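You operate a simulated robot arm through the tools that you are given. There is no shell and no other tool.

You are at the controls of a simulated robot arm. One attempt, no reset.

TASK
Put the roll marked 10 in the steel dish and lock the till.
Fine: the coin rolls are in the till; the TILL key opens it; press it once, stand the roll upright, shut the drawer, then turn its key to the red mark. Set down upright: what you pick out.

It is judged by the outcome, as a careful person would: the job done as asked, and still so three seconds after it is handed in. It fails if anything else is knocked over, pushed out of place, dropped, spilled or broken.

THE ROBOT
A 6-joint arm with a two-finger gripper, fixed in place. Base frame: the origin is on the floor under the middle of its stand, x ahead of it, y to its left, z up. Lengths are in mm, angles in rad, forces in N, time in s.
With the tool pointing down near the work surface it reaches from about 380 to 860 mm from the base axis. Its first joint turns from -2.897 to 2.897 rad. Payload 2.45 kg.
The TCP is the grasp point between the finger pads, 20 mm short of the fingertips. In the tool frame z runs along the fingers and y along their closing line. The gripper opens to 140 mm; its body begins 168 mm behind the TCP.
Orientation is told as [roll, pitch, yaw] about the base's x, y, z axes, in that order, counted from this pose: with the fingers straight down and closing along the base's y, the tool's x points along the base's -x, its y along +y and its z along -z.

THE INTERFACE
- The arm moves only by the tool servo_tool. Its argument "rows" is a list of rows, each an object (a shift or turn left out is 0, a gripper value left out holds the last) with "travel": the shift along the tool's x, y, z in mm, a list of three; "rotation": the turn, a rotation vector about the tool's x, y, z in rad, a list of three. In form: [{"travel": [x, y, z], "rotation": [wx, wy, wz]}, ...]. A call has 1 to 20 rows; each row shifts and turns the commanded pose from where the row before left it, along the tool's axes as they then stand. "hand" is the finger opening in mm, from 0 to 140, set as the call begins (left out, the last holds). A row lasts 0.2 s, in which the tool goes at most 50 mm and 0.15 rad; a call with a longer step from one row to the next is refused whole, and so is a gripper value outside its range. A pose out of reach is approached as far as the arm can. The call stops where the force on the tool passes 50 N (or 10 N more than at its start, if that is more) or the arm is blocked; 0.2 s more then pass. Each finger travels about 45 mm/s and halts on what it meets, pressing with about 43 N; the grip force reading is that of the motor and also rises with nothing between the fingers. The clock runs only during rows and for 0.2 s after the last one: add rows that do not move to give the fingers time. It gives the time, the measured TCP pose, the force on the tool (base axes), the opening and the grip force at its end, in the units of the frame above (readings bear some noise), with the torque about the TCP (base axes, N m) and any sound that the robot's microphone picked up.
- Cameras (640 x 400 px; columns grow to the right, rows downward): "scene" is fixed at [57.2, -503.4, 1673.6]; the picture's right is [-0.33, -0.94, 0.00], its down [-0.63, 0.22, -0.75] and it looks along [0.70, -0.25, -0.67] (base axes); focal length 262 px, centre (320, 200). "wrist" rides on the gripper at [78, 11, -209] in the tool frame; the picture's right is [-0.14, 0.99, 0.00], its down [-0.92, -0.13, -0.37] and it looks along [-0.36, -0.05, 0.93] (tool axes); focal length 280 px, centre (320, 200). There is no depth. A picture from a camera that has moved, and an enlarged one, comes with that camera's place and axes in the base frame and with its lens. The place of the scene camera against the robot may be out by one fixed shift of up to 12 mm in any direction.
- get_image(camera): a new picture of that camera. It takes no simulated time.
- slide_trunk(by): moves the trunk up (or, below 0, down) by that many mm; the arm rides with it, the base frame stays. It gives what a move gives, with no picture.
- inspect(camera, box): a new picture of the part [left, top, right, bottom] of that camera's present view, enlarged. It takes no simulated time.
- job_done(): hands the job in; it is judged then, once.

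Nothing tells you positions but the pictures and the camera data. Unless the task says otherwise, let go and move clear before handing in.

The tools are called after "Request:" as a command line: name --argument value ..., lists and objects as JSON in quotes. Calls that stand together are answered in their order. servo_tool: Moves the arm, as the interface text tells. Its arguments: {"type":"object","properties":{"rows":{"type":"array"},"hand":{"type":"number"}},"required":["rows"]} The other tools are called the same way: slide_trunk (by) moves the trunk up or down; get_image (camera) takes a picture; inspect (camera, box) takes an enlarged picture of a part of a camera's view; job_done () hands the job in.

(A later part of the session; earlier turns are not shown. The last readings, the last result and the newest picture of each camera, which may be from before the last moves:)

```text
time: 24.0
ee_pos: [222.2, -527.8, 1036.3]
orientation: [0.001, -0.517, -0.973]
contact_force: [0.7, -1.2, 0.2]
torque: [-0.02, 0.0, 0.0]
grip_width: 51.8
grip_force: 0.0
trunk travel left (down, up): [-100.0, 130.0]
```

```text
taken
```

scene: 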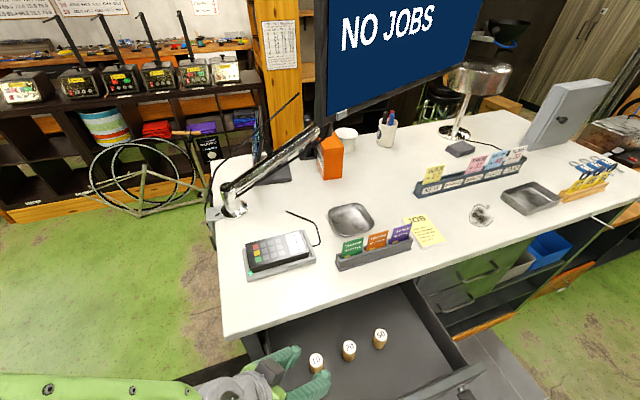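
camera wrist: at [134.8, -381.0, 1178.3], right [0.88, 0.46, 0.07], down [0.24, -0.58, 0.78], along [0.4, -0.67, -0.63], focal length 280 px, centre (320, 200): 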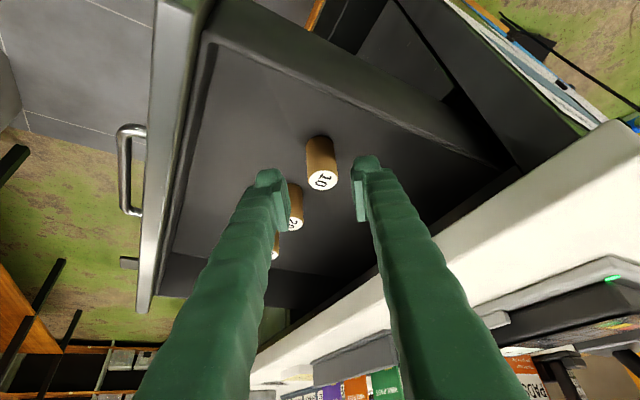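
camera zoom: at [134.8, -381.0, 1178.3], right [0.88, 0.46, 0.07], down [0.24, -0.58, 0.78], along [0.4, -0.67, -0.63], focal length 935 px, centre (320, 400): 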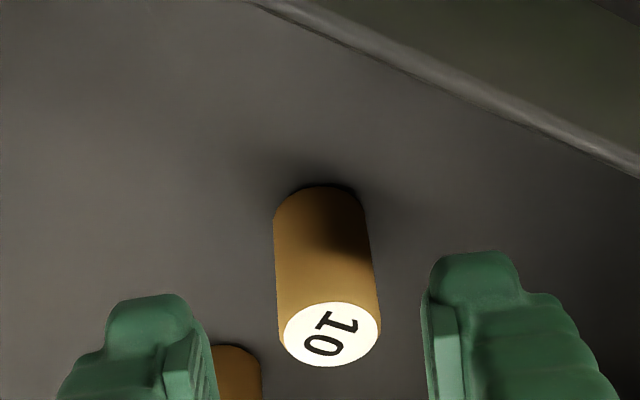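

The fit is consistent: roll axis (247, -559), top 983, bottom 926. I'll slide in along the tool axis so the TCP ends on the roll at z ≈ 966, then check before gripping.

Request:
servo_tool --rows '[{"travel": [0.8, 3.1, 0]}, {"travel": [0, 0, 20]}, {"travel": [0, 0, 20]}, {"travel": [0, 0, 20]}, {"travel": [0, 0, 20]}, {}]' --hand 52

Request:
get_image --camera "wrist"

Request:
inspect --camera "wrist" --box '[230, 80, 410, 200]'

Request:
inspect --camera "scene" --box '[250, 300, 420, 400]'

```text
time: 25.4
ee_pos: [247.0, -556.9, 967.2]
orientation: [0.001, -0.52, -0.969]
contact_force: [0.0, 0.4, 0.0]
torque: [-0.01, 0.04, 0.01]
grip_width: 52.1
grip_force: 0.1
trunk travel left (down, up): [-100.0, 130.0]
```

```text
taken
camera wrist: at [159.5, -410.0, 1109.1], right [0.88, 0.46, 0.07], down [0.24, -0.58, 0.78], along [0.4, -0.67, -0.63], focal length 280 px, centre (320, 200)
```

wrist: 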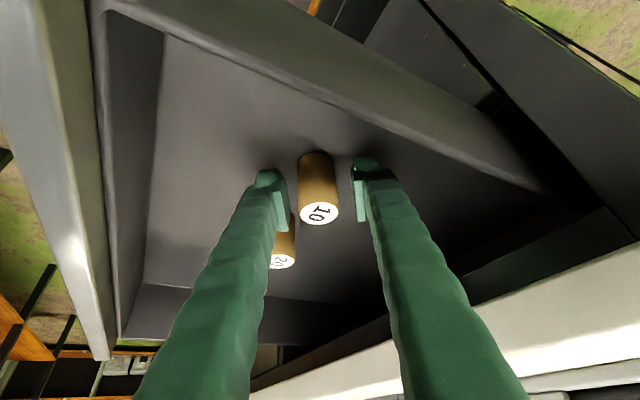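

```text
3.33 times, centred on (320, 140) of wrist
camera zoom: at [159.5, -410.0, 1109.1], right [0.88, 0.46, 0.07], down [0.24, -0.58, 0.78], along [0.4, -0.67, -0.63], focal length 935 px, centre (320, 400)
```

zoom: 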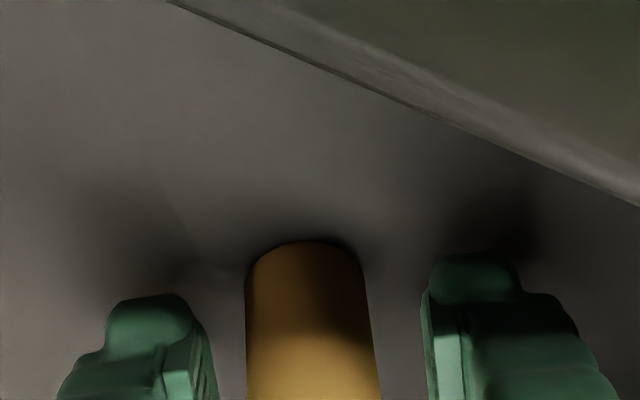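

```text
3.76 times, centred on (335, 350) of scene
camera zoom: at [57.2, -503.4, 1673.6], right [-0.33, -0.94, 0.0], down [-0.63, 0.22, -0.75], along [0.7, -0.25, -0.67], focal length 988 px, centre (264, -365)
```

zoom: 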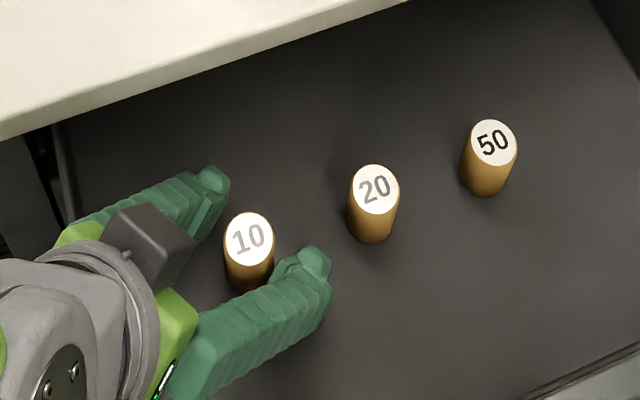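

The roll is centred between the pads. Closing on it now.

Request:
servo_tool --rows '[{}, {}, {}, {}, {}]' --hand 22

Request:
inspect --camera "scene" --box '[250, 300, 420, 400]'

Request:
get_image --camera "wrist"

```text
time: 26.6
ee_pos: [246.9, -555.7, 966.2]
orientation: [0.0, -0.519, -0.97]
contact_force: [-0.2, 1.1, 1.6]
torque: [-0.02, 0.05, 0.0]
grip_width: 30.4
grip_force: 43.3
trunk travel left (down, up): [-100.0, 130.0]
```

```text
3.76 times, centred on (335, 350) of scene
camera zoom: at [57.2, -503.4, 1673.6], right [-0.33, -0.94, 0.0], down [-0.63, 0.22, -0.75], along [0.7, -0.25, -0.67], focal length 988 px, centre (264, -365)
```

zoom: 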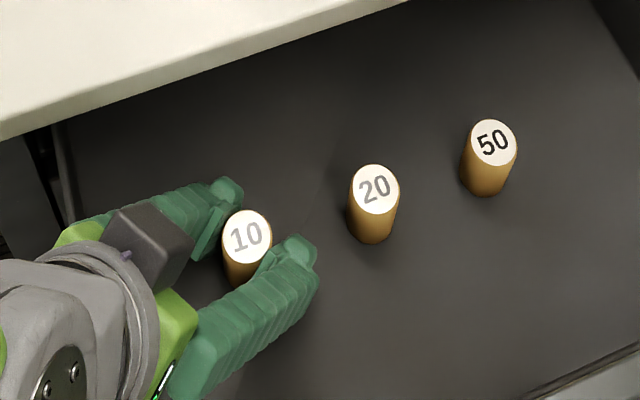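

```text
taken
camera wrist: at [159.3, -409.9, 1109.3], right [0.88, 0.46, 0.07], down [0.24, -0.58, 0.78], along [0.4, -0.67, -0.63], focal length 280 px, centre (320, 200)
```

wrist: 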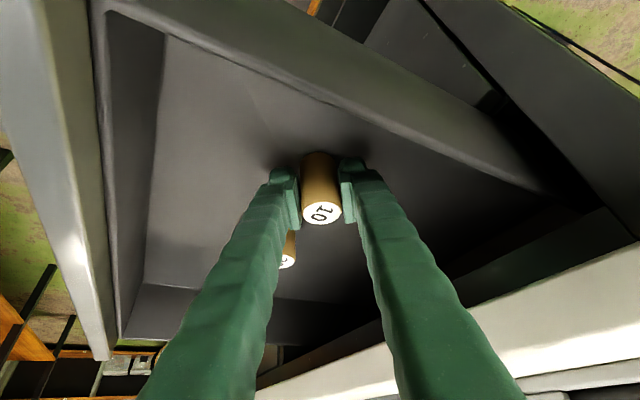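

Gripped at 30.4 mm. Lifting straight up, clear of the counter edge and neighbouring rolls.

Request:
servo_tool --rows '[{"travel": [-5, 0, -8.7]}, {"travel": [-10, 0, -17.4]}, {"travel": [-17, 0, -29.7]}, {"travel": [-19.9, 0, -34.7]}, {"travel": [-19.9, 0, -34.7]}, {"travel": [-19.9, 0, -34.7]}, {"travel": [-19.9, 0, -34.7]}, {"travel": [-10, 0, -17.4]}, {}]' --hand 22

Request:
get_image --camera "wrist"

Request:
get_image --camera "scene"

```text
time: 28.6
ee_pos: [245.4, -557.6, 1211.5]
orientation: [0.001, -0.52, -0.97]
contact_force: [0.3, 0.3, -2.2]
torque: [-0.03, -0.03, 0.0]
grip_width: 30.0
grip_force: 43.8
trunk travel left (down, up): [-100.0, 130.0]
```

```text
taken
camera wrist: at [158.0, -410.6, 1353.7], right [0.88, 0.46, 0.07], down [0.24, -0.58, 0.78], along [0.4, -0.67, -0.63], focal length 280 px, centre (320, 200)
```

wrist: 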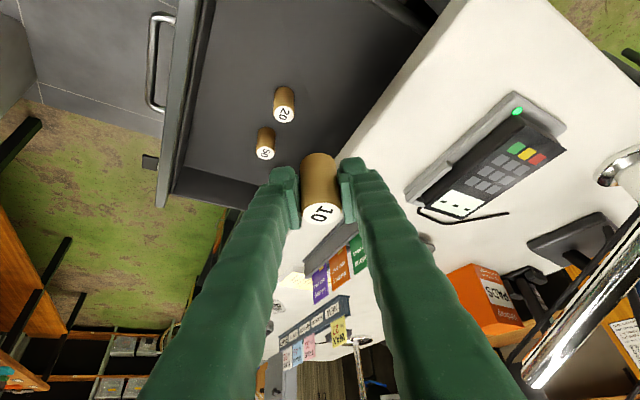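

```text
taken
```

scene: 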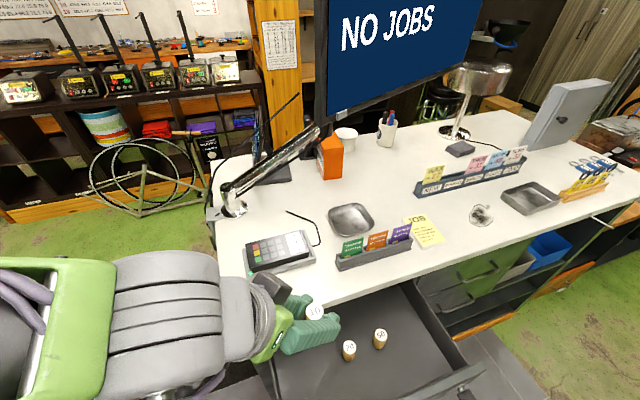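

The roll hangs upright between the fingers. I'll carry it high over the counter to above the dish, staying well above the cards and terminal.

Request:
servo_tool --rows '[{"travel": [-20, 0, -34.7]}, {"travel": [-30.5, 10.6, 17.5]}, {"travel": [-30.5, 10.6, 17.5]}, {"travel": [-30.5, 10.6, 17.5]}, {"travel": [-30.5, 10.6, 17.5]}, {"travel": [-30.5, 10.6, 17.5]}, {"travel": [-30.5, 10.6, 17.5]}, {"travel": [-30.5, 10.6, 17.5]}, {"travel": [-30.5, 10.6, 17.5]}, {}]' --hand 22

Request:
get_image --camera "wrist"

Request:
get_image --camera "scene"

```text
time: 30.8
ee_pos: [473.3, -741.3, 1252.6]
orientation: [-0.001, -0.52, -0.971]
contact_force: [0.3, -0.1, -1.6]
torque: [0.0, 0.02, 0.01]
grip_width: 30.3
grip_force: 43.6
trunk travel left (down, up): [-100.0, 130.0]
```

```text
taken
camera wrist: at [385.5, -594.5, 1395.2], right [0.88, 0.46, 0.07], down [0.24, -0.58, 0.78], along [0.4, -0.67, -0.63], focal length 280 px, centre (320, 200)
```

wrist: 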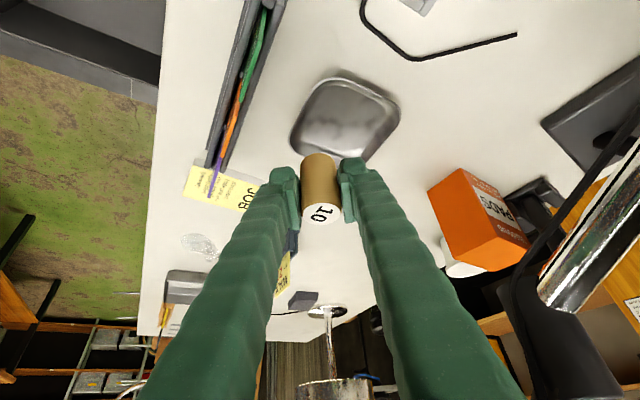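

```text
taken
```

scene: 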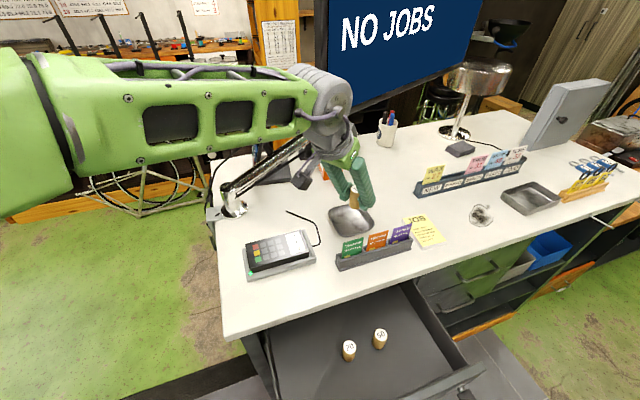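

Request:
inspect --camera "wrist" --box '[270, 50, 430, 180]'

Request:
inspect --camera "wrist" --box '[160, 0, 320, 240]'

```text
3.08 times, centred on (350, 115) of wrist
camera zoom: at [385.5, -594.5, 1395.2], right [0.88, 0.46, 0.07], down [0.24, -0.58, 0.78], along [0.4, -0.67, -0.63], focal length 863 px, centre (228, 462)
```

zoom: 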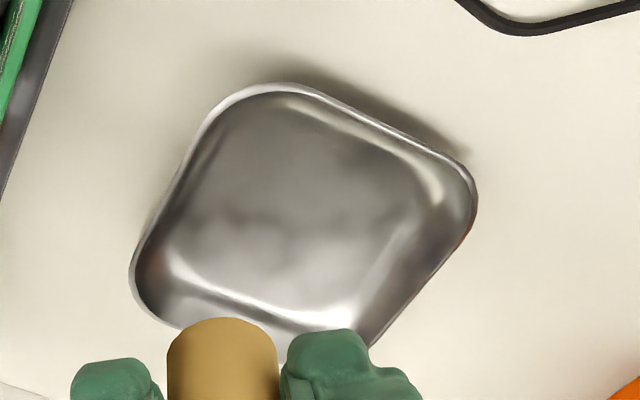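

```text
1.67 times, centred on (240, 120) of wrist
camera zoom: at [385.5, -594.5, 1395.2], right [0.88, 0.46, 0.07], down [0.24, -0.58, 0.78], along [0.4, -0.67, -0.63], focal length 467 px, centre (453, 333)
```

zoom: 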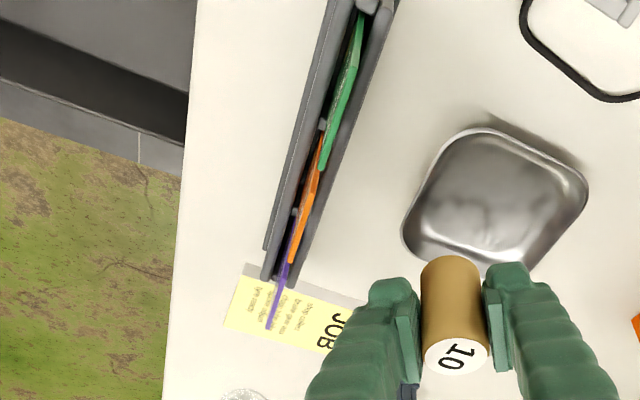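

Request:
servo_tool --rows '[{"travel": [-2.5, 11.9, 25.5]}, {"travel": [-2.5, 11.9, 25.5]}, {"travel": [-2.4, 11.9, 25.5]}, {}]' --hand 22

Request:
get_image --camera "wrist"

Request:
inspect --camera "wrist" --box '[220, 20, 420, 240]'

Request:
inspect --camera "scene" --box '[300, 130, 420, 260]'

```text
time: 31.8
ee_pos: [531.3, -758.2, 1188.4]
orientation: [0.001, -0.521, -0.971]
contact_force: [-0.3, 0.3, -2.0]
torque: [0.05, 0.01, 0.0]
grip_width: 29.8
grip_force: 42.4
trunk travel left (down, up): [-100.0, 130.0]
```

```text
taken
camera wrist: at [442.6, -612.5, 1330.5], right [0.88, 0.46, 0.07], down [0.24, -0.58, 0.78], along [0.4, -0.67, -0.63], focal length 280 px, centre (320, 200)
```

wrist: 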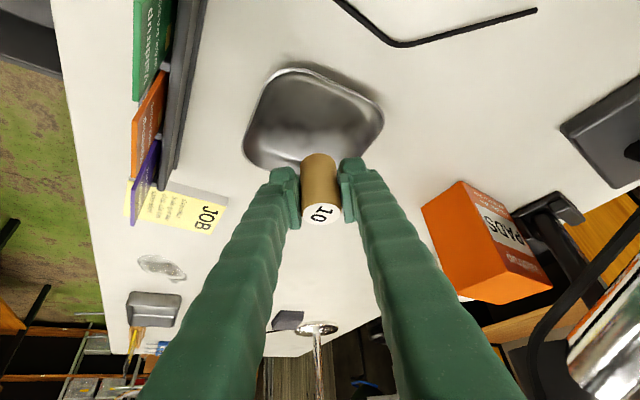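

```text
1.82 times, centred on (320, 130) of wrist
camera zoom: at [442.6, -612.5, 1330.5], right [0.88, 0.46, 0.07], down [0.24, -0.58, 0.78], along [0.4, -0.67, -0.63], focal length 510 px, centre (320, 327)
```

zoom: 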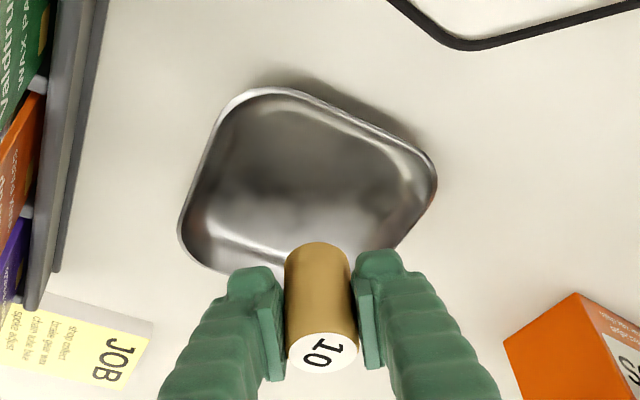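

```text
3.08 times, centred on (360, 195) of scene
camera zoom: at [57.2, -503.4, 1673.6], right [-0.33, -0.94, 0.0], down [-0.63, 0.22, -0.75], along [0.7, -0.25, -0.67], focal length 807 px, centre (197, 215)
```

zoom: 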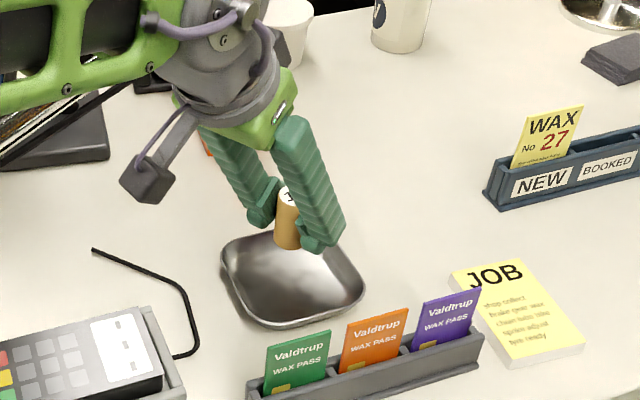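

The dish rim corners triangulate to a centre of about (527, -760) with the rim at z ≈ 1110, and the roll is now right above it. I'll lower it straight down, then feel for the dish floor in small steps.

Request:
servo_tool --rows '[{"travel": [7.5, 0, 13]}, {"travel": [7.5, 0, 13]}, {"travel": [5, 0, 8.7]}, {}]' --hand 22

Request:
get_image --camera "wrist"

Request:
inspect --camera "scene" --box '[300, 150, 420, 260]'

```text
time: 32.8
ee_pos: [531.4, -756.8, 1147.2]
orientation: [0.001, -0.521, -0.969]
contact_force: [-0.6, 0.4, -1.5]
torque: [-0.02, -0.02, 0.01]
grip_width: 30.2
grip_force: 42.8
trunk travel left (down, up): [-100.0, 130.0]
```

```text
taken
camera wrist: at [443.0, -610.4, 1289.5], right [0.88, 0.46, 0.07], down [0.24, -0.58, 0.78], along [0.4, -0.67, -0.63], focal length 280 px, centre (320, 200)
```

wrist: 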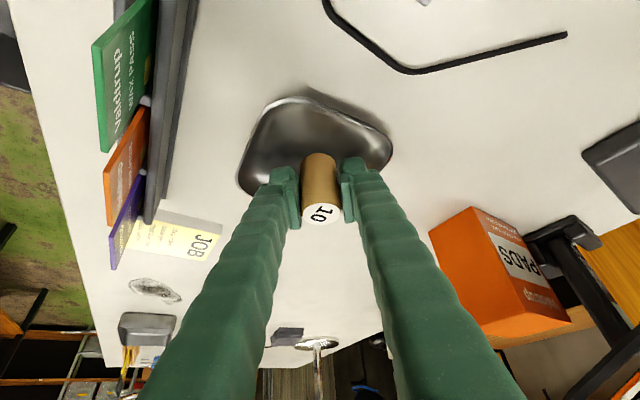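

```text
3.64 times, centred on (360, 205) of scene
camera zoom: at [57.2, -503.4, 1673.6], right [-0.33, -0.94, 0.0], down [-0.63, 0.22, -0.75], along [0.7, -0.25, -0.67], focal length 954 px, centre (174, 182)
```

zoom: 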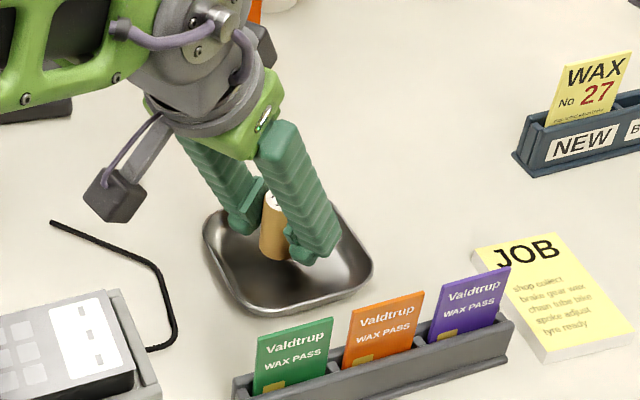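

Request:
servo_tool --rows '[{"travel": [2.5, 0, 4.35]}, {}]' --hand 22

Request:
servo_tool --rows '[{"travel": [1.5, 0, 2.6]}, {}]' --hand 22

Request:
servo_tool --rows '[{"travel": [1.0, 0, 1.74]}, {}]' --hand 22

```text
time: 33.4
ee_pos: [529.7, -759.2, 1143.1]
orientation: [-0.001, -0.519, -0.97]
contact_force: [0.9, -0.1, -2.3]
torque: [0.01, 0.0, -0.01]
grip_width: 29.8
grip_force: 43.3
trunk travel left (down, up): [-100.0, 130.0]
```

```text
time: 34.0
ee_pos: [530.0, -759.4, 1139.4]
orientation: [0.0, -0.519, -0.97]
contact_force: [-0.1, 0.3, -2.5]
torque: [0.04, -0.02, 0.0]
grip_width: 30.1
grip_force: 43.1
trunk travel left (down, up): [-100.0, 130.0]
```

```text
time: 34.6
ee_pos: [530.6, -759.0, 1137.9]
orientation: [0.0, -0.52, -0.97]
contact_force: [0.4, -0.6, -0.6]
torque: [-0.01, 0.01, -0.03]
grip_width: 29.9
grip_force: 42.8
trunk travel left (down, up): [-100.0, 130.0]
```

Request:
servo_tool --rows '[{"travel": [1.0, 0, 1.74]}, {}]' --hand 22

```text
time: 35.2
ee_pos: [530.1, -758.0, 1135.1]
orientation: [-0.001, -0.52, -0.97]
contact_force: [0.4, -0.5, -1.4]
torque: [-0.01, 0.0, -0.03]
grip_width: 29.9
grip_force: 42.7
trunk travel left (down, up): [-100.0, 130.0]
```

Request:
servo_tool --rows '[{"travel": [0.8, 0, 1.3]}, {}]' --hand 22

Request:
inspect --camera "scene" --box '[320, 190, 390, 245]'

Request:
inspect --camera "wrist" --box '[220, 80, 420, 230]'

```text
time: 35.8
ee_pos: [529.7, -760.2, 1132.2]
orientation: [0.001, -0.521, -0.969]
contact_force: [-0.1, 1.4, -1.9]
torque: [0.0, -0.01, -0.01]
grip_width: 30.3
grip_force: 42.6
trunk travel left (down, up): [-100.0, 130.0]
```

```text
7.27 times, centred on (355, 218) of scene
camera zoom: at [57.2, -503.4, 1673.6], right [-0.33, -0.94, 0.0], down [-0.63, 0.22, -0.75], along [0.7, -0.25, -0.67], focal length 1908 px, centre (66, 73)
```

zoom: 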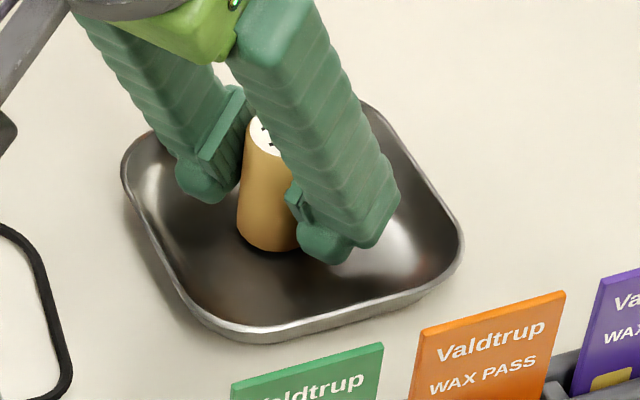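

```text
2.67 times, centred on (320, 155) of wrist
camera zoom: at [442.6, -612.0, 1276.1], right [0.88, 0.46, 0.07], down [0.24, -0.58, 0.78], along [0.4, -0.67, -0.63], focal length 748 px, centre (320, 320)
```

zoom: 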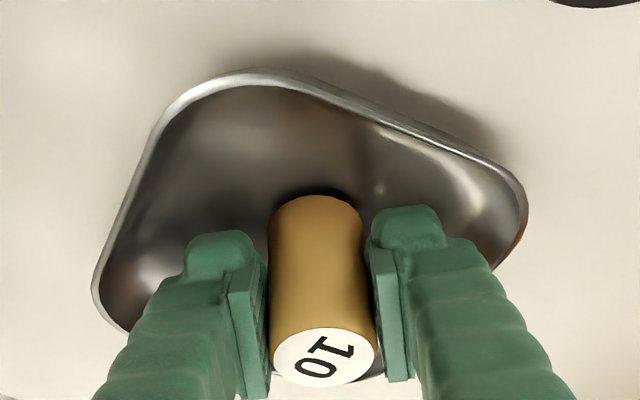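

The roll is nearly on the dish floor, with room around the fingers. I'll continue in 1–1.5 mm steps.

Request:
servo_tool --rows '[{"travel": [0.75, 0, 1.3]}, {}]' --hand 22

```text
time: 36.4
ee_pos: [530.5, -759.1, 1132.2]
orientation: [0.0, -0.519, -0.969]
contact_force: [-0.8, -0.9, -1.5]
torque: [0.0, 0.03, 0.0]
grip_width: 30.0
grip_force: 42.7
trunk travel left (down, up): [-100.0, 130.0]
```

Request:
servo_tool --rows '[{"travel": [0.75, 0, 1.3]}, {}]' --hand 22

```text
time: 37.0
ee_pos: [530.5, -758.5, 1131.6]
orientation: [0.0, -0.522, -0.971]
contact_force: [1.4, 2.1, 4.6]
torque: [-0.01, 0.06, 0.04]
grip_width: 29.9
grip_force: 43.1
trunk travel left (down, up): [-100.0, 130.0]
```

Contact: the vertical force jumped by about 6 N, so the roll is standing on the dish floor. I'll open a little.

Request:
servo_tool --rows '[{}, {}, {}]' --hand 42

Request:
inspect --camera "wrist" --box '[220, 80, 420, 230]'

Request:
inspect --camera "scene" --box '[320, 190, 390, 245]'

```text
time: 37.8
ee_pos: [531.2, -759.7, 1130.3]
orientation: [-0.001, -0.521, -0.971]
contact_force: [0.5, -0.4, -0.3]
torque: [-0.02, -0.03, 0.03]
grip_width: 42.1
grip_force: 0.1
trunk travel left (down, up): [-100.0, 130.0]
```

```text
2.67 times, centred on (320, 155) of wrist
camera zoom: at [442.3, -611.9, 1272.9], right [0.88, 0.46, 0.07], down [0.24, -0.58, 0.78], along [0.4, -0.67, -0.63], focal length 748 px, centre (320, 320)
```

zoom: 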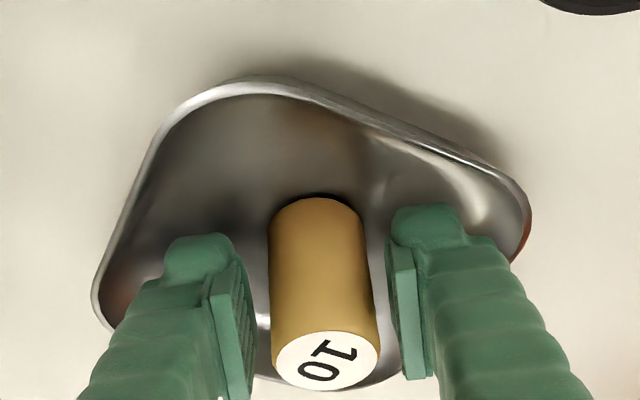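

```text
7.27 times, centred on (355, 218) of scene
camera zoom: at [57.2, -503.4, 1673.6], right [-0.33, -0.94, 0.0], down [-0.63, 0.22, -0.75], along [0.7, -0.25, -0.67], focal length 1908 px, centre (66, 73)
```

zoom: 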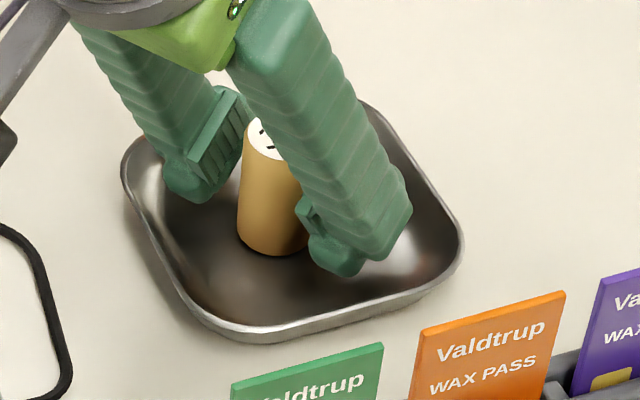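

The roll stands upright by itself in the dish. I'll back out straight along the tool axis.

Request:
servo_tool --rows '[{"travel": [0, 0, -8]}, {"travel": [0, 0, -15]}, {"travel": [0, 0, -30]}, {"travel": [0, 0, -40]}, {"travel": [0, 0, -40]}, {"travel": [0, 0, -40]}, {}]' --hand 42

Request:
get_image --camera "wrist"

Request:
get_image --camera "scene"

```text
time: 39.4
ee_pos: [484.9, -687.9, 1280.5]
orientation: [0.0, -0.518, -0.971]
contact_force: [-0.3, 0.4, -0.4]
torque: [-0.01, 0.0, -0.01]
grip_width: 41.9
grip_force: 0.0
trunk travel left (down, up): [-100.0, 130.0]
```

```text
taken
camera wrist: at [396.8, -541.4, 1423.4], right [0.88, 0.46, 0.07], down [0.24, -0.58, 0.78], along [0.4, -0.67, -0.63], focal length 280 px, centre (320, 200)
```

wrist: 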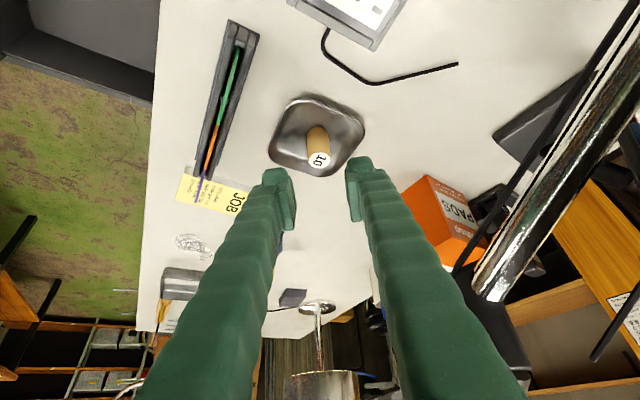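

```text
taken
```

scene: 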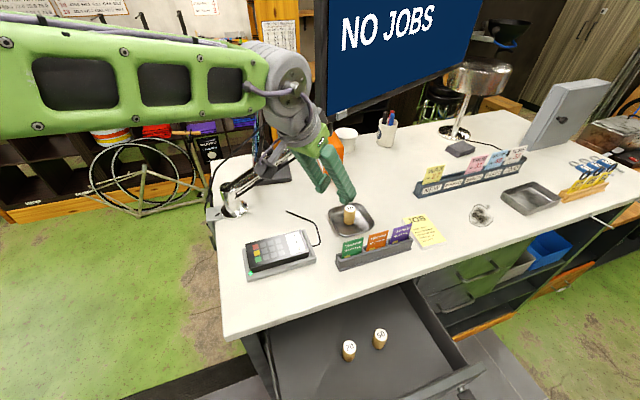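

Roll 10 stands in the dish. Next I'll swing back over the open floor in front of the counter and turn the tool to face the drawer front, so I can see the handle, lock plate and key.

Request:
servo_tool --rows '[{"travel": [31.3, -17.5, -20.8]}, {"travel": [31.3, -17.5, -20.8]}, {"travel": [31.3, -17.5, -20.8]}, {"travel": [31.3, -17.5, -20.8]}, {"travel": [31.3, -17.5, -20.8]}, {"travel": [31.3, -17.5, -20.8]}, {"travel": [31.3, -17.5, -20.8]}, {"travel": [31.3, -17.5, -20.8]}, {"travel": [13.9, -37.5, -8]}, {"travel": [13.9, -37.5, -8]}, {"travel": [13.9, -37.5, -8]}, {"travel": [13.9, -37.5, -8]}, {"travel": [13.9, -37.5, -8]}, {"rotation": [0, 0.13, 0]}, {"rotation": [0, 0.13, 0]}, {"rotation": [0, 0.13, 0]}, {"rotation": [0, 0.13, 0]}, {}]' --hand 0

Request:
get_image --camera "wrist"

Request:
get_image --camera "scene"

```text
time: 43.2
ee_pos: [-2.1, -558.8, 1299.7]
orientation: [0.0, 0.001, -0.97]
contact_force: [0.4, -1.0, -1.1]
torque: [-0.02, -0.04, -0.04]
grip_width: 0.0
grip_force: 29.4
trunk travel left (down, up): [-100.0, 130.0]
```

```text
taken
camera wrist: at [-38.0, -489.5, 1509.5], right [0.89, 0.45, 0.0], down [0.42, -0.83, 0.37], along [0.16, -0.33, -0.93], focal length 280 px, centre (320, 200)
```

wrist: 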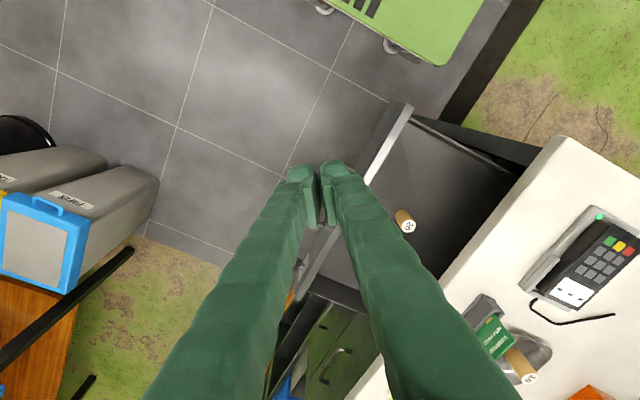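

```text
taken
```

scene: 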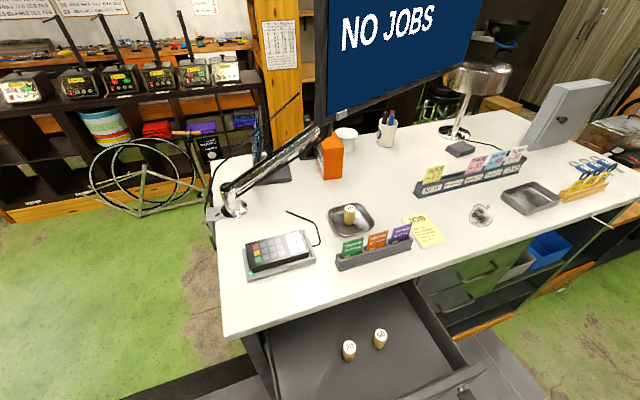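

The area in front is free. I'll yaw the tool to face the drawer front and tilt it toward horizontal, staying high, to see the lock.

Request:
servo_tool --rows '[{"rotation": [0, 0, 0.1204]}, {"rotation": [0, 0, 0.1204]}, {"rotation": [0, 0, 0.1204]}, {"rotation": [0, 0, 0.1204]}, {"rotation": [0, 0, 0.12]}, {"travel": [-40, -27, 0]}, {"travel": [-40, -27, 0]}, {"travel": [-40, -26, 0]}, {"travel": [0, 0, 30]}, {"rotation": [-0.15, 0, 0]}, {"rotation": [-0.15, 0, 0]}, {"rotation": [-0.15, 0, 0]}, {"rotation": [-0.15, 0, 0]}, {"rotation": [-0.15, 0, 0]}, {"rotation": [-0.15, 0, 0]}, {"rotation": [-0.15, 0, 0]}, {"rotation": [-0.15, 0, 0]}, {"rotation": [-0.15, 0, 0]}, {}]' --hand 0

Request:
get_image --camera "wrist"

Request:
get_image --camera "scene"

```text
time: 47.2
ee_pos: [-45.1, -649.2, 1257.5]
orientation: [1.347, -0.001, -1.583]
contact_force: [-0.1, 0.1, 0.3]
torque: [0.0, -0.05, -0.02]
grip_width: 0.0
grip_force: 29.1
out of reach, approached as far as the arm can: row 15, 16, 17, 18
trunk travel left (down, up): [-100.0, 130.0]
```

```text
taken
camera wrist: at [-245.9, -568.8, 1313.5], right [0.22, -0.14, 0.97], down [-0.4, -0.92, -0.04], along [0.89, -0.38, -0.26], focal length 280 px, centre (320, 200)
```

wrist: 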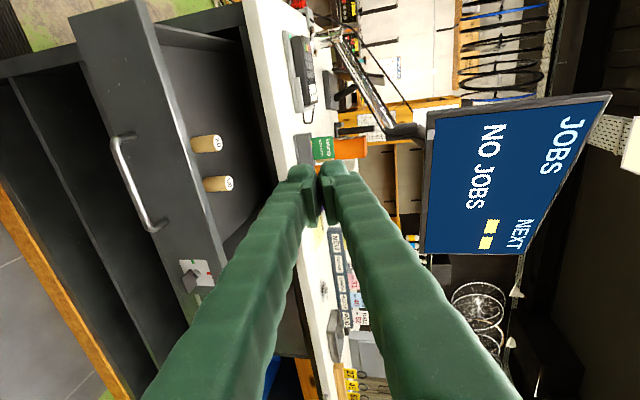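

```text
taken
```

scene: 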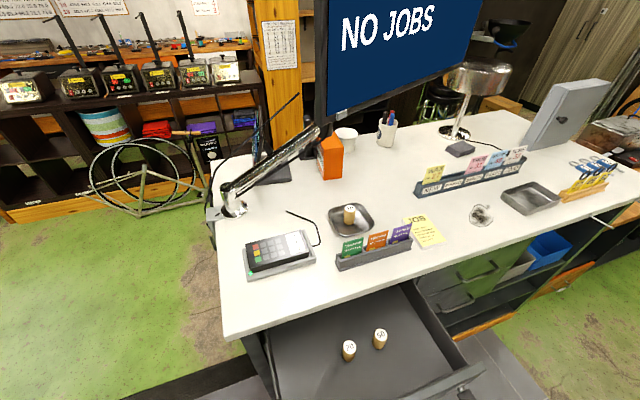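

I can see the drawer front, its handle and the lock plate with the key. I'll zoom in on these.

Request:
inspect --camera "wrist" --box '[150, 230, 230, 310]'

Request:
inspect --camera "wrist" --box '[60, 0, 320, 330]'

Request:
inspect --camera "scene" --box '[420, 350, 500, 400]'

```text
5.00 times, centred on (190, 270) of wrist
camera zoom: at [-245.9, -568.8, 1313.5], right [0.22, -0.14, 0.97], down [-0.4, -0.92, -0.04], along [0.89, -0.38, -0.26], focal length 1402 px, centre (970, -150)
```

zoom: 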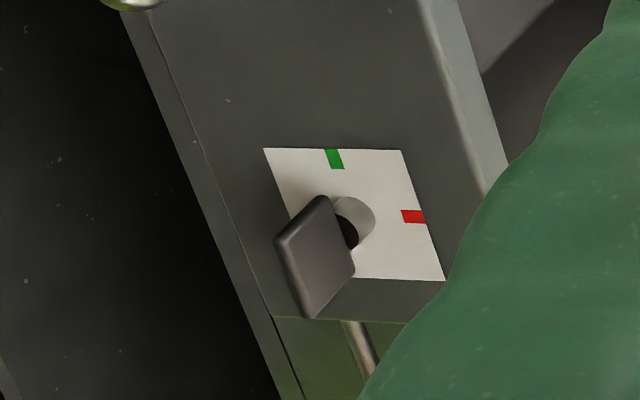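

```text
1.21 times, centred on (190, 165) of wrist
camera zoom: at [-245.9, -568.8, 1313.5], right [0.22, -0.14, 0.97], down [-0.4, -0.92, -0.04], along [0.89, -0.38, -0.26], focal length 340 px, centre (478, 242)
```

zoom: 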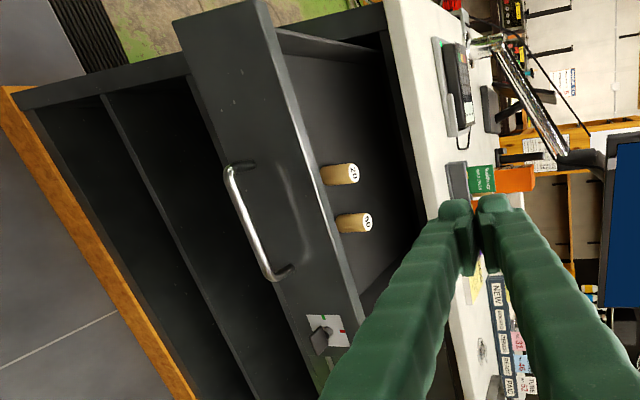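

```text
8.00 times, centred on (460, 375) of scene
camera zoom: at [57.2, -503.4, 1673.6], right [-0.33, -0.94, 0.0], down [-0.63, 0.22, -0.75], along [0.7, -0.25, -0.67], focal length 2099 px, centre (-800, -1200)
```

zoom: 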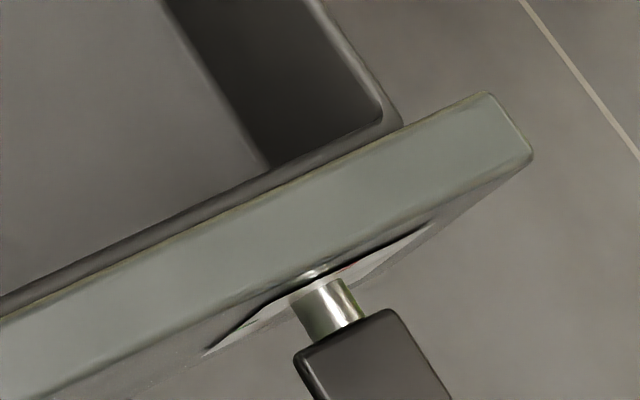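

The key bow is at about (73, -840, 972) with the drawer open, lying toward the green mark at the left; the red mark is at the top. The handle bar is near (60, -664, 950). I'll turn the tool horizontal at 45° and come down in front of the handle to push the drawer shut.

Request:
servo_tool --rows '[{"rotation": [0, -0.1256, 0.0286]}, {"rotation": [0, -0.1256, 0.0286]}, {"rotation": [0, -0.1256, 0.0286]}, {"rotation": [0, -0.1256, 0.0286]}, {"rotation": [0, -0.1256, 0.0286]}, {"rotation": [0, -0.1256, 0.0286]}, {"rotation": [-0.112, 0, 0]}, {"rotation": [-0.112, 0, 0]}, {}]' --hand 0

Request:
get_image --camera "wrist"

```text
time: 49.2
ee_pos: [-45.1, -648.3, 1256.9]
orientation: [1.572, 0.003, -2.347]
contact_force: [-0.2, 0.3, -0.4]
torque: [-0.02, 0.02, -0.06]
grip_width: 0.2
grip_force: 29.5
trunk travel left (down, up): [-100.0, 130.0]
```

```text
taken
camera wrist: at [-139.7, -446.9, 1267.9], right [-0.1, -0.1, 0.99], down [-0.91, -0.4, -0.13], along [0.41, -0.91, -0.05], focal length 280 px, centre (320, 200)
```

wrist: 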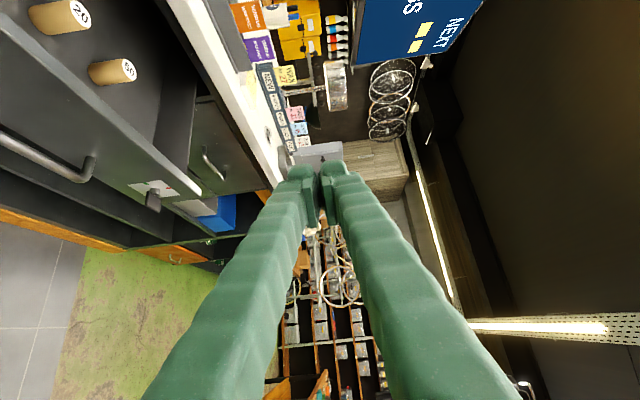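

Request:
servo_tool --rows '[{"travel": [0, -43.8, 0]}, {"travel": [0, -43.8, 0]}, {"travel": [0, -43.8, 0]}, {"travel": [0, -43.8, 0]}, {"travel": [0, -43.8, 0]}, {"travel": [0, -43.8, 0]}, {"travel": [0, -43.8, 0]}, {}]' --hand 0

Request:
get_image --camera "wrist"

Request:
get_image --camera "scene"

```text
time: 51.0
ee_pos: [-45.6, -646.7, 949.9]
orientation: [1.571, 0.002, -2.343]
contact_force: [-0.3, 0.7, -0.3]
torque: [-0.02, 0.02, 0.01]
grip_width: 0.2
grip_force: 29.2
trunk travel left (down, up): [-100.0, 130.0]
```

```text
taken
camera wrist: at [-140.2, -446.3, 960.0], right [-0.1, -0.1, 0.99], down [-0.91, -0.4, -0.13], along [0.41, -0.91, -0.05], focal length 280 px, centre (320, 200)
```

wrist: 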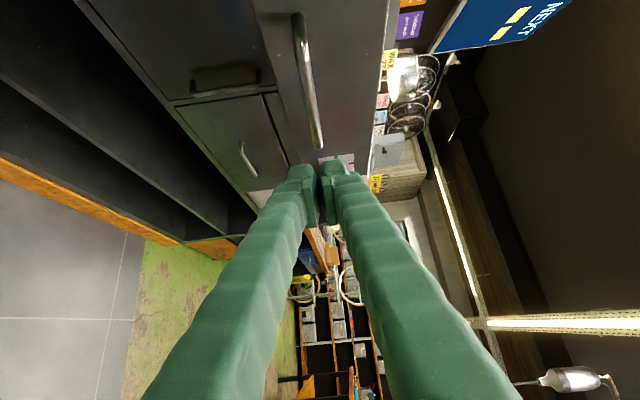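

```text
taken
```

scene: 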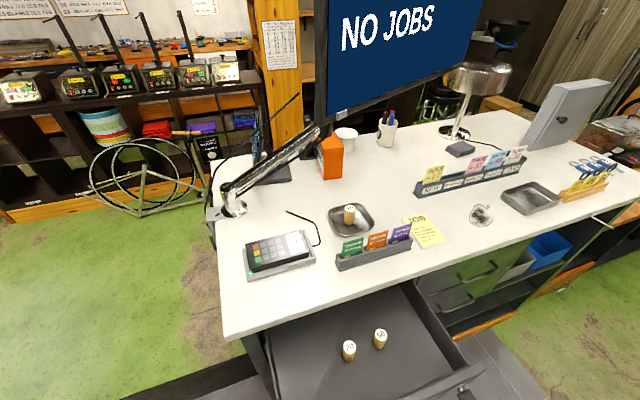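

The tool is level in front of the handle bar (y −571 to −732, z ≈ 949). I'll move up to the bar, then push slowly along +x so the two remaining rolls stay standing.

Request:
servo_tool --rows '[{"travel": [12.5, 0, 12.9]}, {"travel": [12.5, 0, 12.9]}, {"travel": [12.5, 0, 12.9]}, {}]' --hand 0

Request:
get_image --camera "wrist"

Request:
inspect --camera "wrist" --box '[240, 60, 420, 200]'

```text
time: 52.0
ee_pos: [9.0, -647.3, 948.6]
orientation: [1.572, 0.002, -2.344]
contact_force: [0.9, -0.3, -0.2]
torque: [0.0, 0.0, -0.01]
grip_width: 0.0
grip_force: 29.7
trunk travel left (down, up): [-100.0, 130.0]
```

```text
taken
camera wrist: at [-85.2, -446.1, 960.3], right [-0.1, -0.1, 0.99], down [-0.91, -0.4, -0.13], along [0.41, -0.91, -0.05], focal length 280 px, centre (320, 200)
```

wrist: 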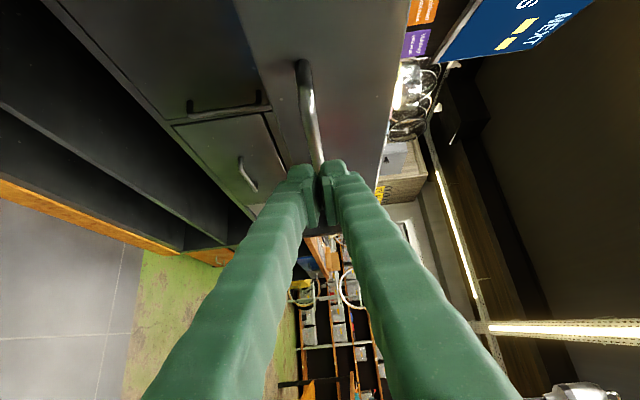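

```text
2.86 times, centred on (330, 130) of wrist
camera zoom: at [-85.2, -446.1, 960.3], right [-0.1, -0.1, 0.99], down [-0.91, -0.4, -0.13], along [0.41, -0.91, -0.05], focal length 801 px, centre (291, 400)
```

zoom: 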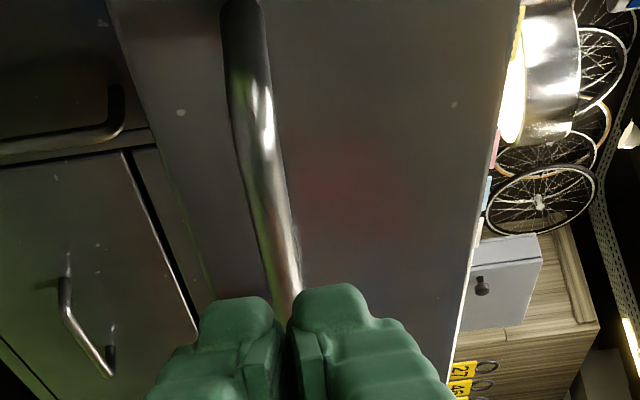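

Request:
servo_tool --rows '[{"travel": [3.5, 0, 3.6]}, {"travel": [3.5, 0, 3.6]}, {"travel": [3.5, 0, 3.6]}, {"travel": [3.5, 0, 3.6]}, {"travel": [3.5, 0, 3.6]}, {"travel": [3.5, 0, 3.6]}, {"travel": [3.5, 0, 3.6]}, {"travel": [3.5, 0, 3.6]}]' --hand 0

Request:
get_image --camera "scene"

Request:
inspect --camera "wrist" --box '[240, 60, 420, 200]'

```text
time: 53.8
ee_pos: [48.2, -649.4, 951.1]
orientation: [1.572, 0.003, -2.344]
contact_force: [0.3, -0.2, -0.3]
torque: [-0.03, 0.02, 0.01]
grip_width: 0.0
grip_force: 29.2
trunk travel left (down, up): [-100.0, 130.0]
```

```text
taken
```

scene: 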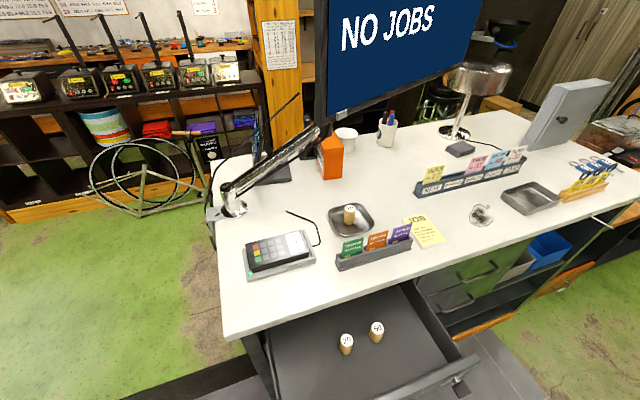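

```text
2.86 times, centred on (330, 130) of wrist
camera zoom: at [-45.2, -447.3, 961.1], right [-0.1, -0.1, 0.99], down [-0.91, -0.4, -0.13], along [0.41, -0.91, -0.05], focal length 801 px, centre (291, 400)
```

zoom: 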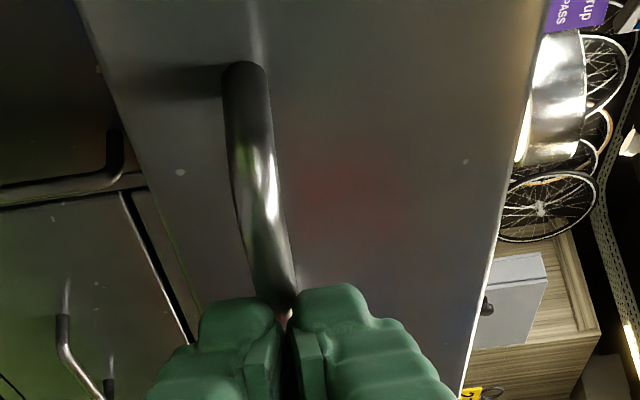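

The drawer glides with almost no force and both rolls stay upright. I'll keep pushing slowly.

Request:
servo_tool --rows '[{"travel": [4.2, 0, 4.3]}, {"travel": [4.2, 0, 4.3]}, {"travel": [4.2, 0, 4.3]}, {"travel": [4.2, 0, 4.3]}, {"travel": [4.2, 0, 4.3]}, {"travel": [4.2, 0, 4.3]}, {"travel": [4.2, 0, 4.3]}, {"travel": [4.2, 0, 4.3]}, {"travel": [4.2, 0, 4.3]}, {"travel": [4.2, 0, 4.3]}, {"travel": [4.2, 0, 4.3]}, {"travel": [4.2, 0, 4.3]}, {"travel": [4.2, 0, 4.3]}, {"travel": [4.2, 0, 4.3]}, {"travel": [4.2, 0, 4.3]}, {"travel": [4.2, 0, 4.3]}]' --hand 0

Request:
get_image --camera "scene"

Request:
get_image --camera "wrist"

```text
time: 57.2
ee_pos: [147.0, -649.3, 951.7]
orientation: [1.573, 0.003, -2.345]
contact_force: [-2.7, -1.5, -2.3]
torque: [0.0, 0.08, -0.03]
grip_width: 0.0
grip_force: 30.1
trunk travel left (down, up): [-100.0, 130.0]
```

```text
taken
```

scene: 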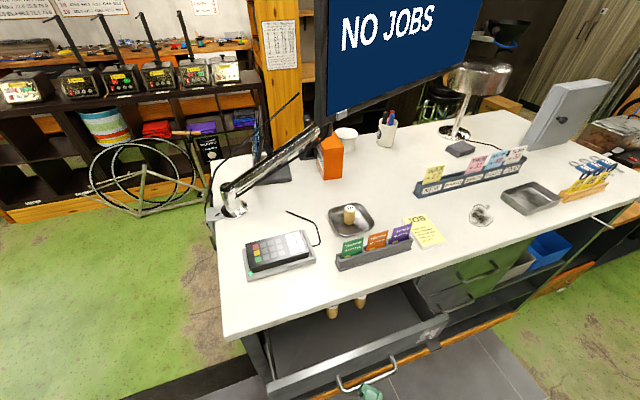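

```text
taken
camera wrist: at [51.2, -448.3, 961.9], right [-0.1, -0.1, 0.99], down [-0.91, -0.4, -0.13], along [0.41, -0.91, -0.05], focal length 280 px, centre (320, 200)
```

wrist: 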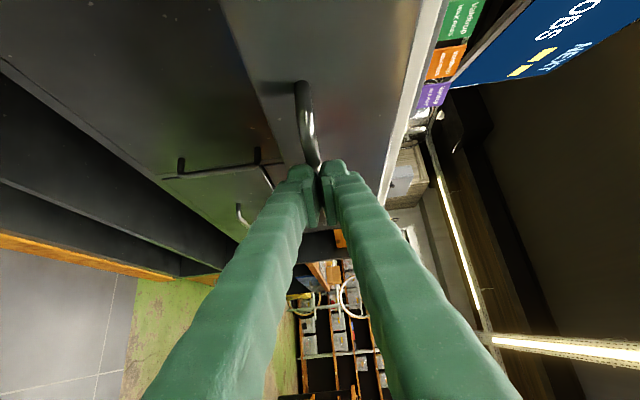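

Request:
servo_tool --rows '[{"travel": [4.2, 0, 4.3]}, {"travel": [4.2, 0, 4.3]}, {"travel": [4.2, 0, 4.3]}, {"travel": [4.2, 0, 4.3]}, {"travel": [4.2, 0, 4.3]}, {"travel": [4.2, 0, 4.3]}, {"travel": [4.2, 0, 4.3]}, {"travel": [4.2, 0, 4.3]}, {"travel": [4.2, 0, 4.3]}, {"travel": [4.2, 0, 4.3]}, {"travel": [4.2, 0, 4.3]}, {"travel": [4.2, 0, 4.3]}, {"travel": [4.2, 0, 4.3]}, {"travel": [4.2, 0, 4.3]}, {"travel": [4.2, 0, 4.3]}]' --hand 0

Request:
get_image --camera "scene"

Request:
get_image --camera "wrist"

```text
time: 60.4
ee_pos: [237.1, -649.1, 950.9]
orientation: [1.574, 0.001, -2.344]
contact_force: [-5.0, 0.9, -1.3]
torque: [-0.01, 0.08, 0.03]
grip_width: 0.1
grip_force: 29.2
trunk travel left (down, up): [-100.0, 130.0]
```

```text
taken
```

scene: 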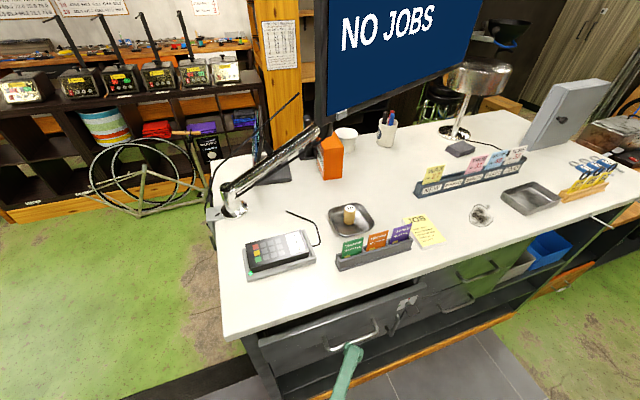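

```text
taken
camera wrist: at [142.3, -448.9, 961.0], right [-0.1, -0.1, 0.99], down [-0.91, -0.4, -0.13], along [0.41, -0.91, -0.05], focal length 280 px, centre (320, 200)
```

wrist: 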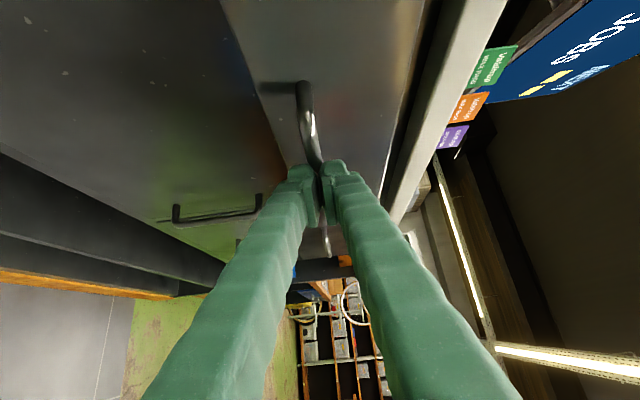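

Request:
servo_tool --rows '[{"travel": [2.1, 0, 2.15]}, {"travel": [2.1, 0, 2.15]}, {"travel": [2.1, 0, 2.15]}, {"travel": [2.1, 0, 2.15]}, {"travel": [2.1, 0, 2.15]}, {"travel": [2.1, 0, 2.15]}, {"travel": [2.1, 0, 2.15]}, {"travel": [2.1, 0, 2.15]}, {"travel": [2.1, 0, 2.15]}, {"travel": [2.1, 0, 2.15]}]' --hand 0

Request:
inspect --camera "scene" --box '[250, 260, 450, 400]'

```text
time: 62.6
ee_pos: [265.7, -648.8, 951.0]
orientation: [1.574, 0.001, -2.344]
contact_force: [-6.5, -3.0, -2.9]
torque: [0.0, 0.09, -0.03]
grip_width: 0.0
grip_force: 29.1
trunk travel left (down, up): [-100.0, 130.0]
```

```text
2.86 times, centred on (350, 330) of scene
camera zoom: at [57.2, -503.4, 1673.6], right [-0.33, -0.94, 0.0], down [-0.63, 0.22, -0.75], along [0.7, -0.25, -0.67], focal length 750 px, centre (234, -171)
```

zoom: 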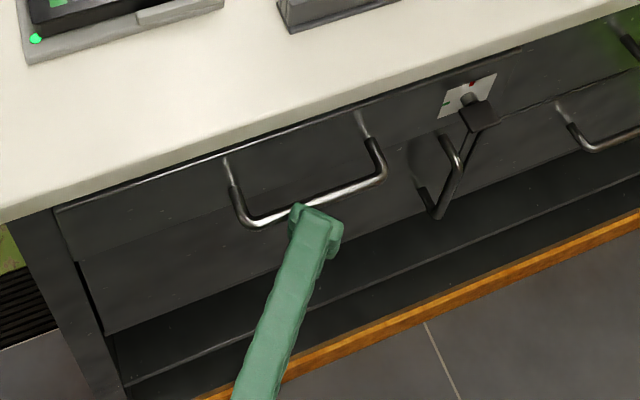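

Request:
servo_tool --rows '[{"travel": [1.4, 0, 1.43]}, {"travel": [1.4, 0, 1.43]}, {"travel": [1.4, 0, 1.43]}, {"travel": [1.4, 0, 1.43]}, {"travel": [1.4, 0, 1.43]}]' --hand 0

Request:
inspect --camera "scene" --box '[250, 260, 450, 400]'

```text
time: 63.8
ee_pos: [275.4, -647.5, 951.6]
orientation: [1.573, 0.005, -2.344]
contact_force: [-7.6, -0.1, -5.8]
torque: [0.0, 0.17, -0.01]
grip_width: 0.1
grip_force: 29.2
trunk travel left (down, up): [-100.0, 130.0]
```

```text
2.86 times, centred on (350, 330) of scene
camera zoom: at [57.2, -503.4, 1673.6], right [-0.33, -0.94, 0.0], down [-0.63, 0.22, -0.75], along [0.7, -0.25, -0.67], focal length 750 px, centre (234, -171)
```

zoom: 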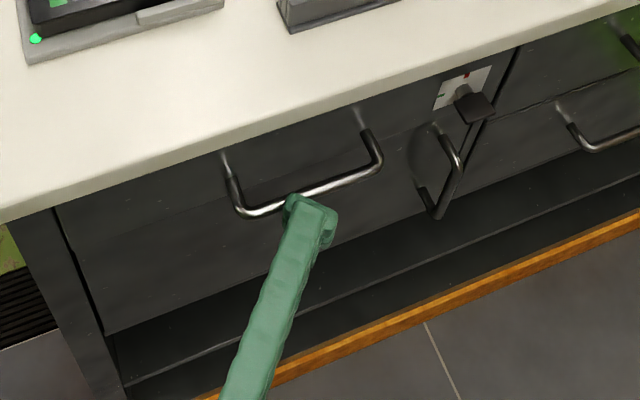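

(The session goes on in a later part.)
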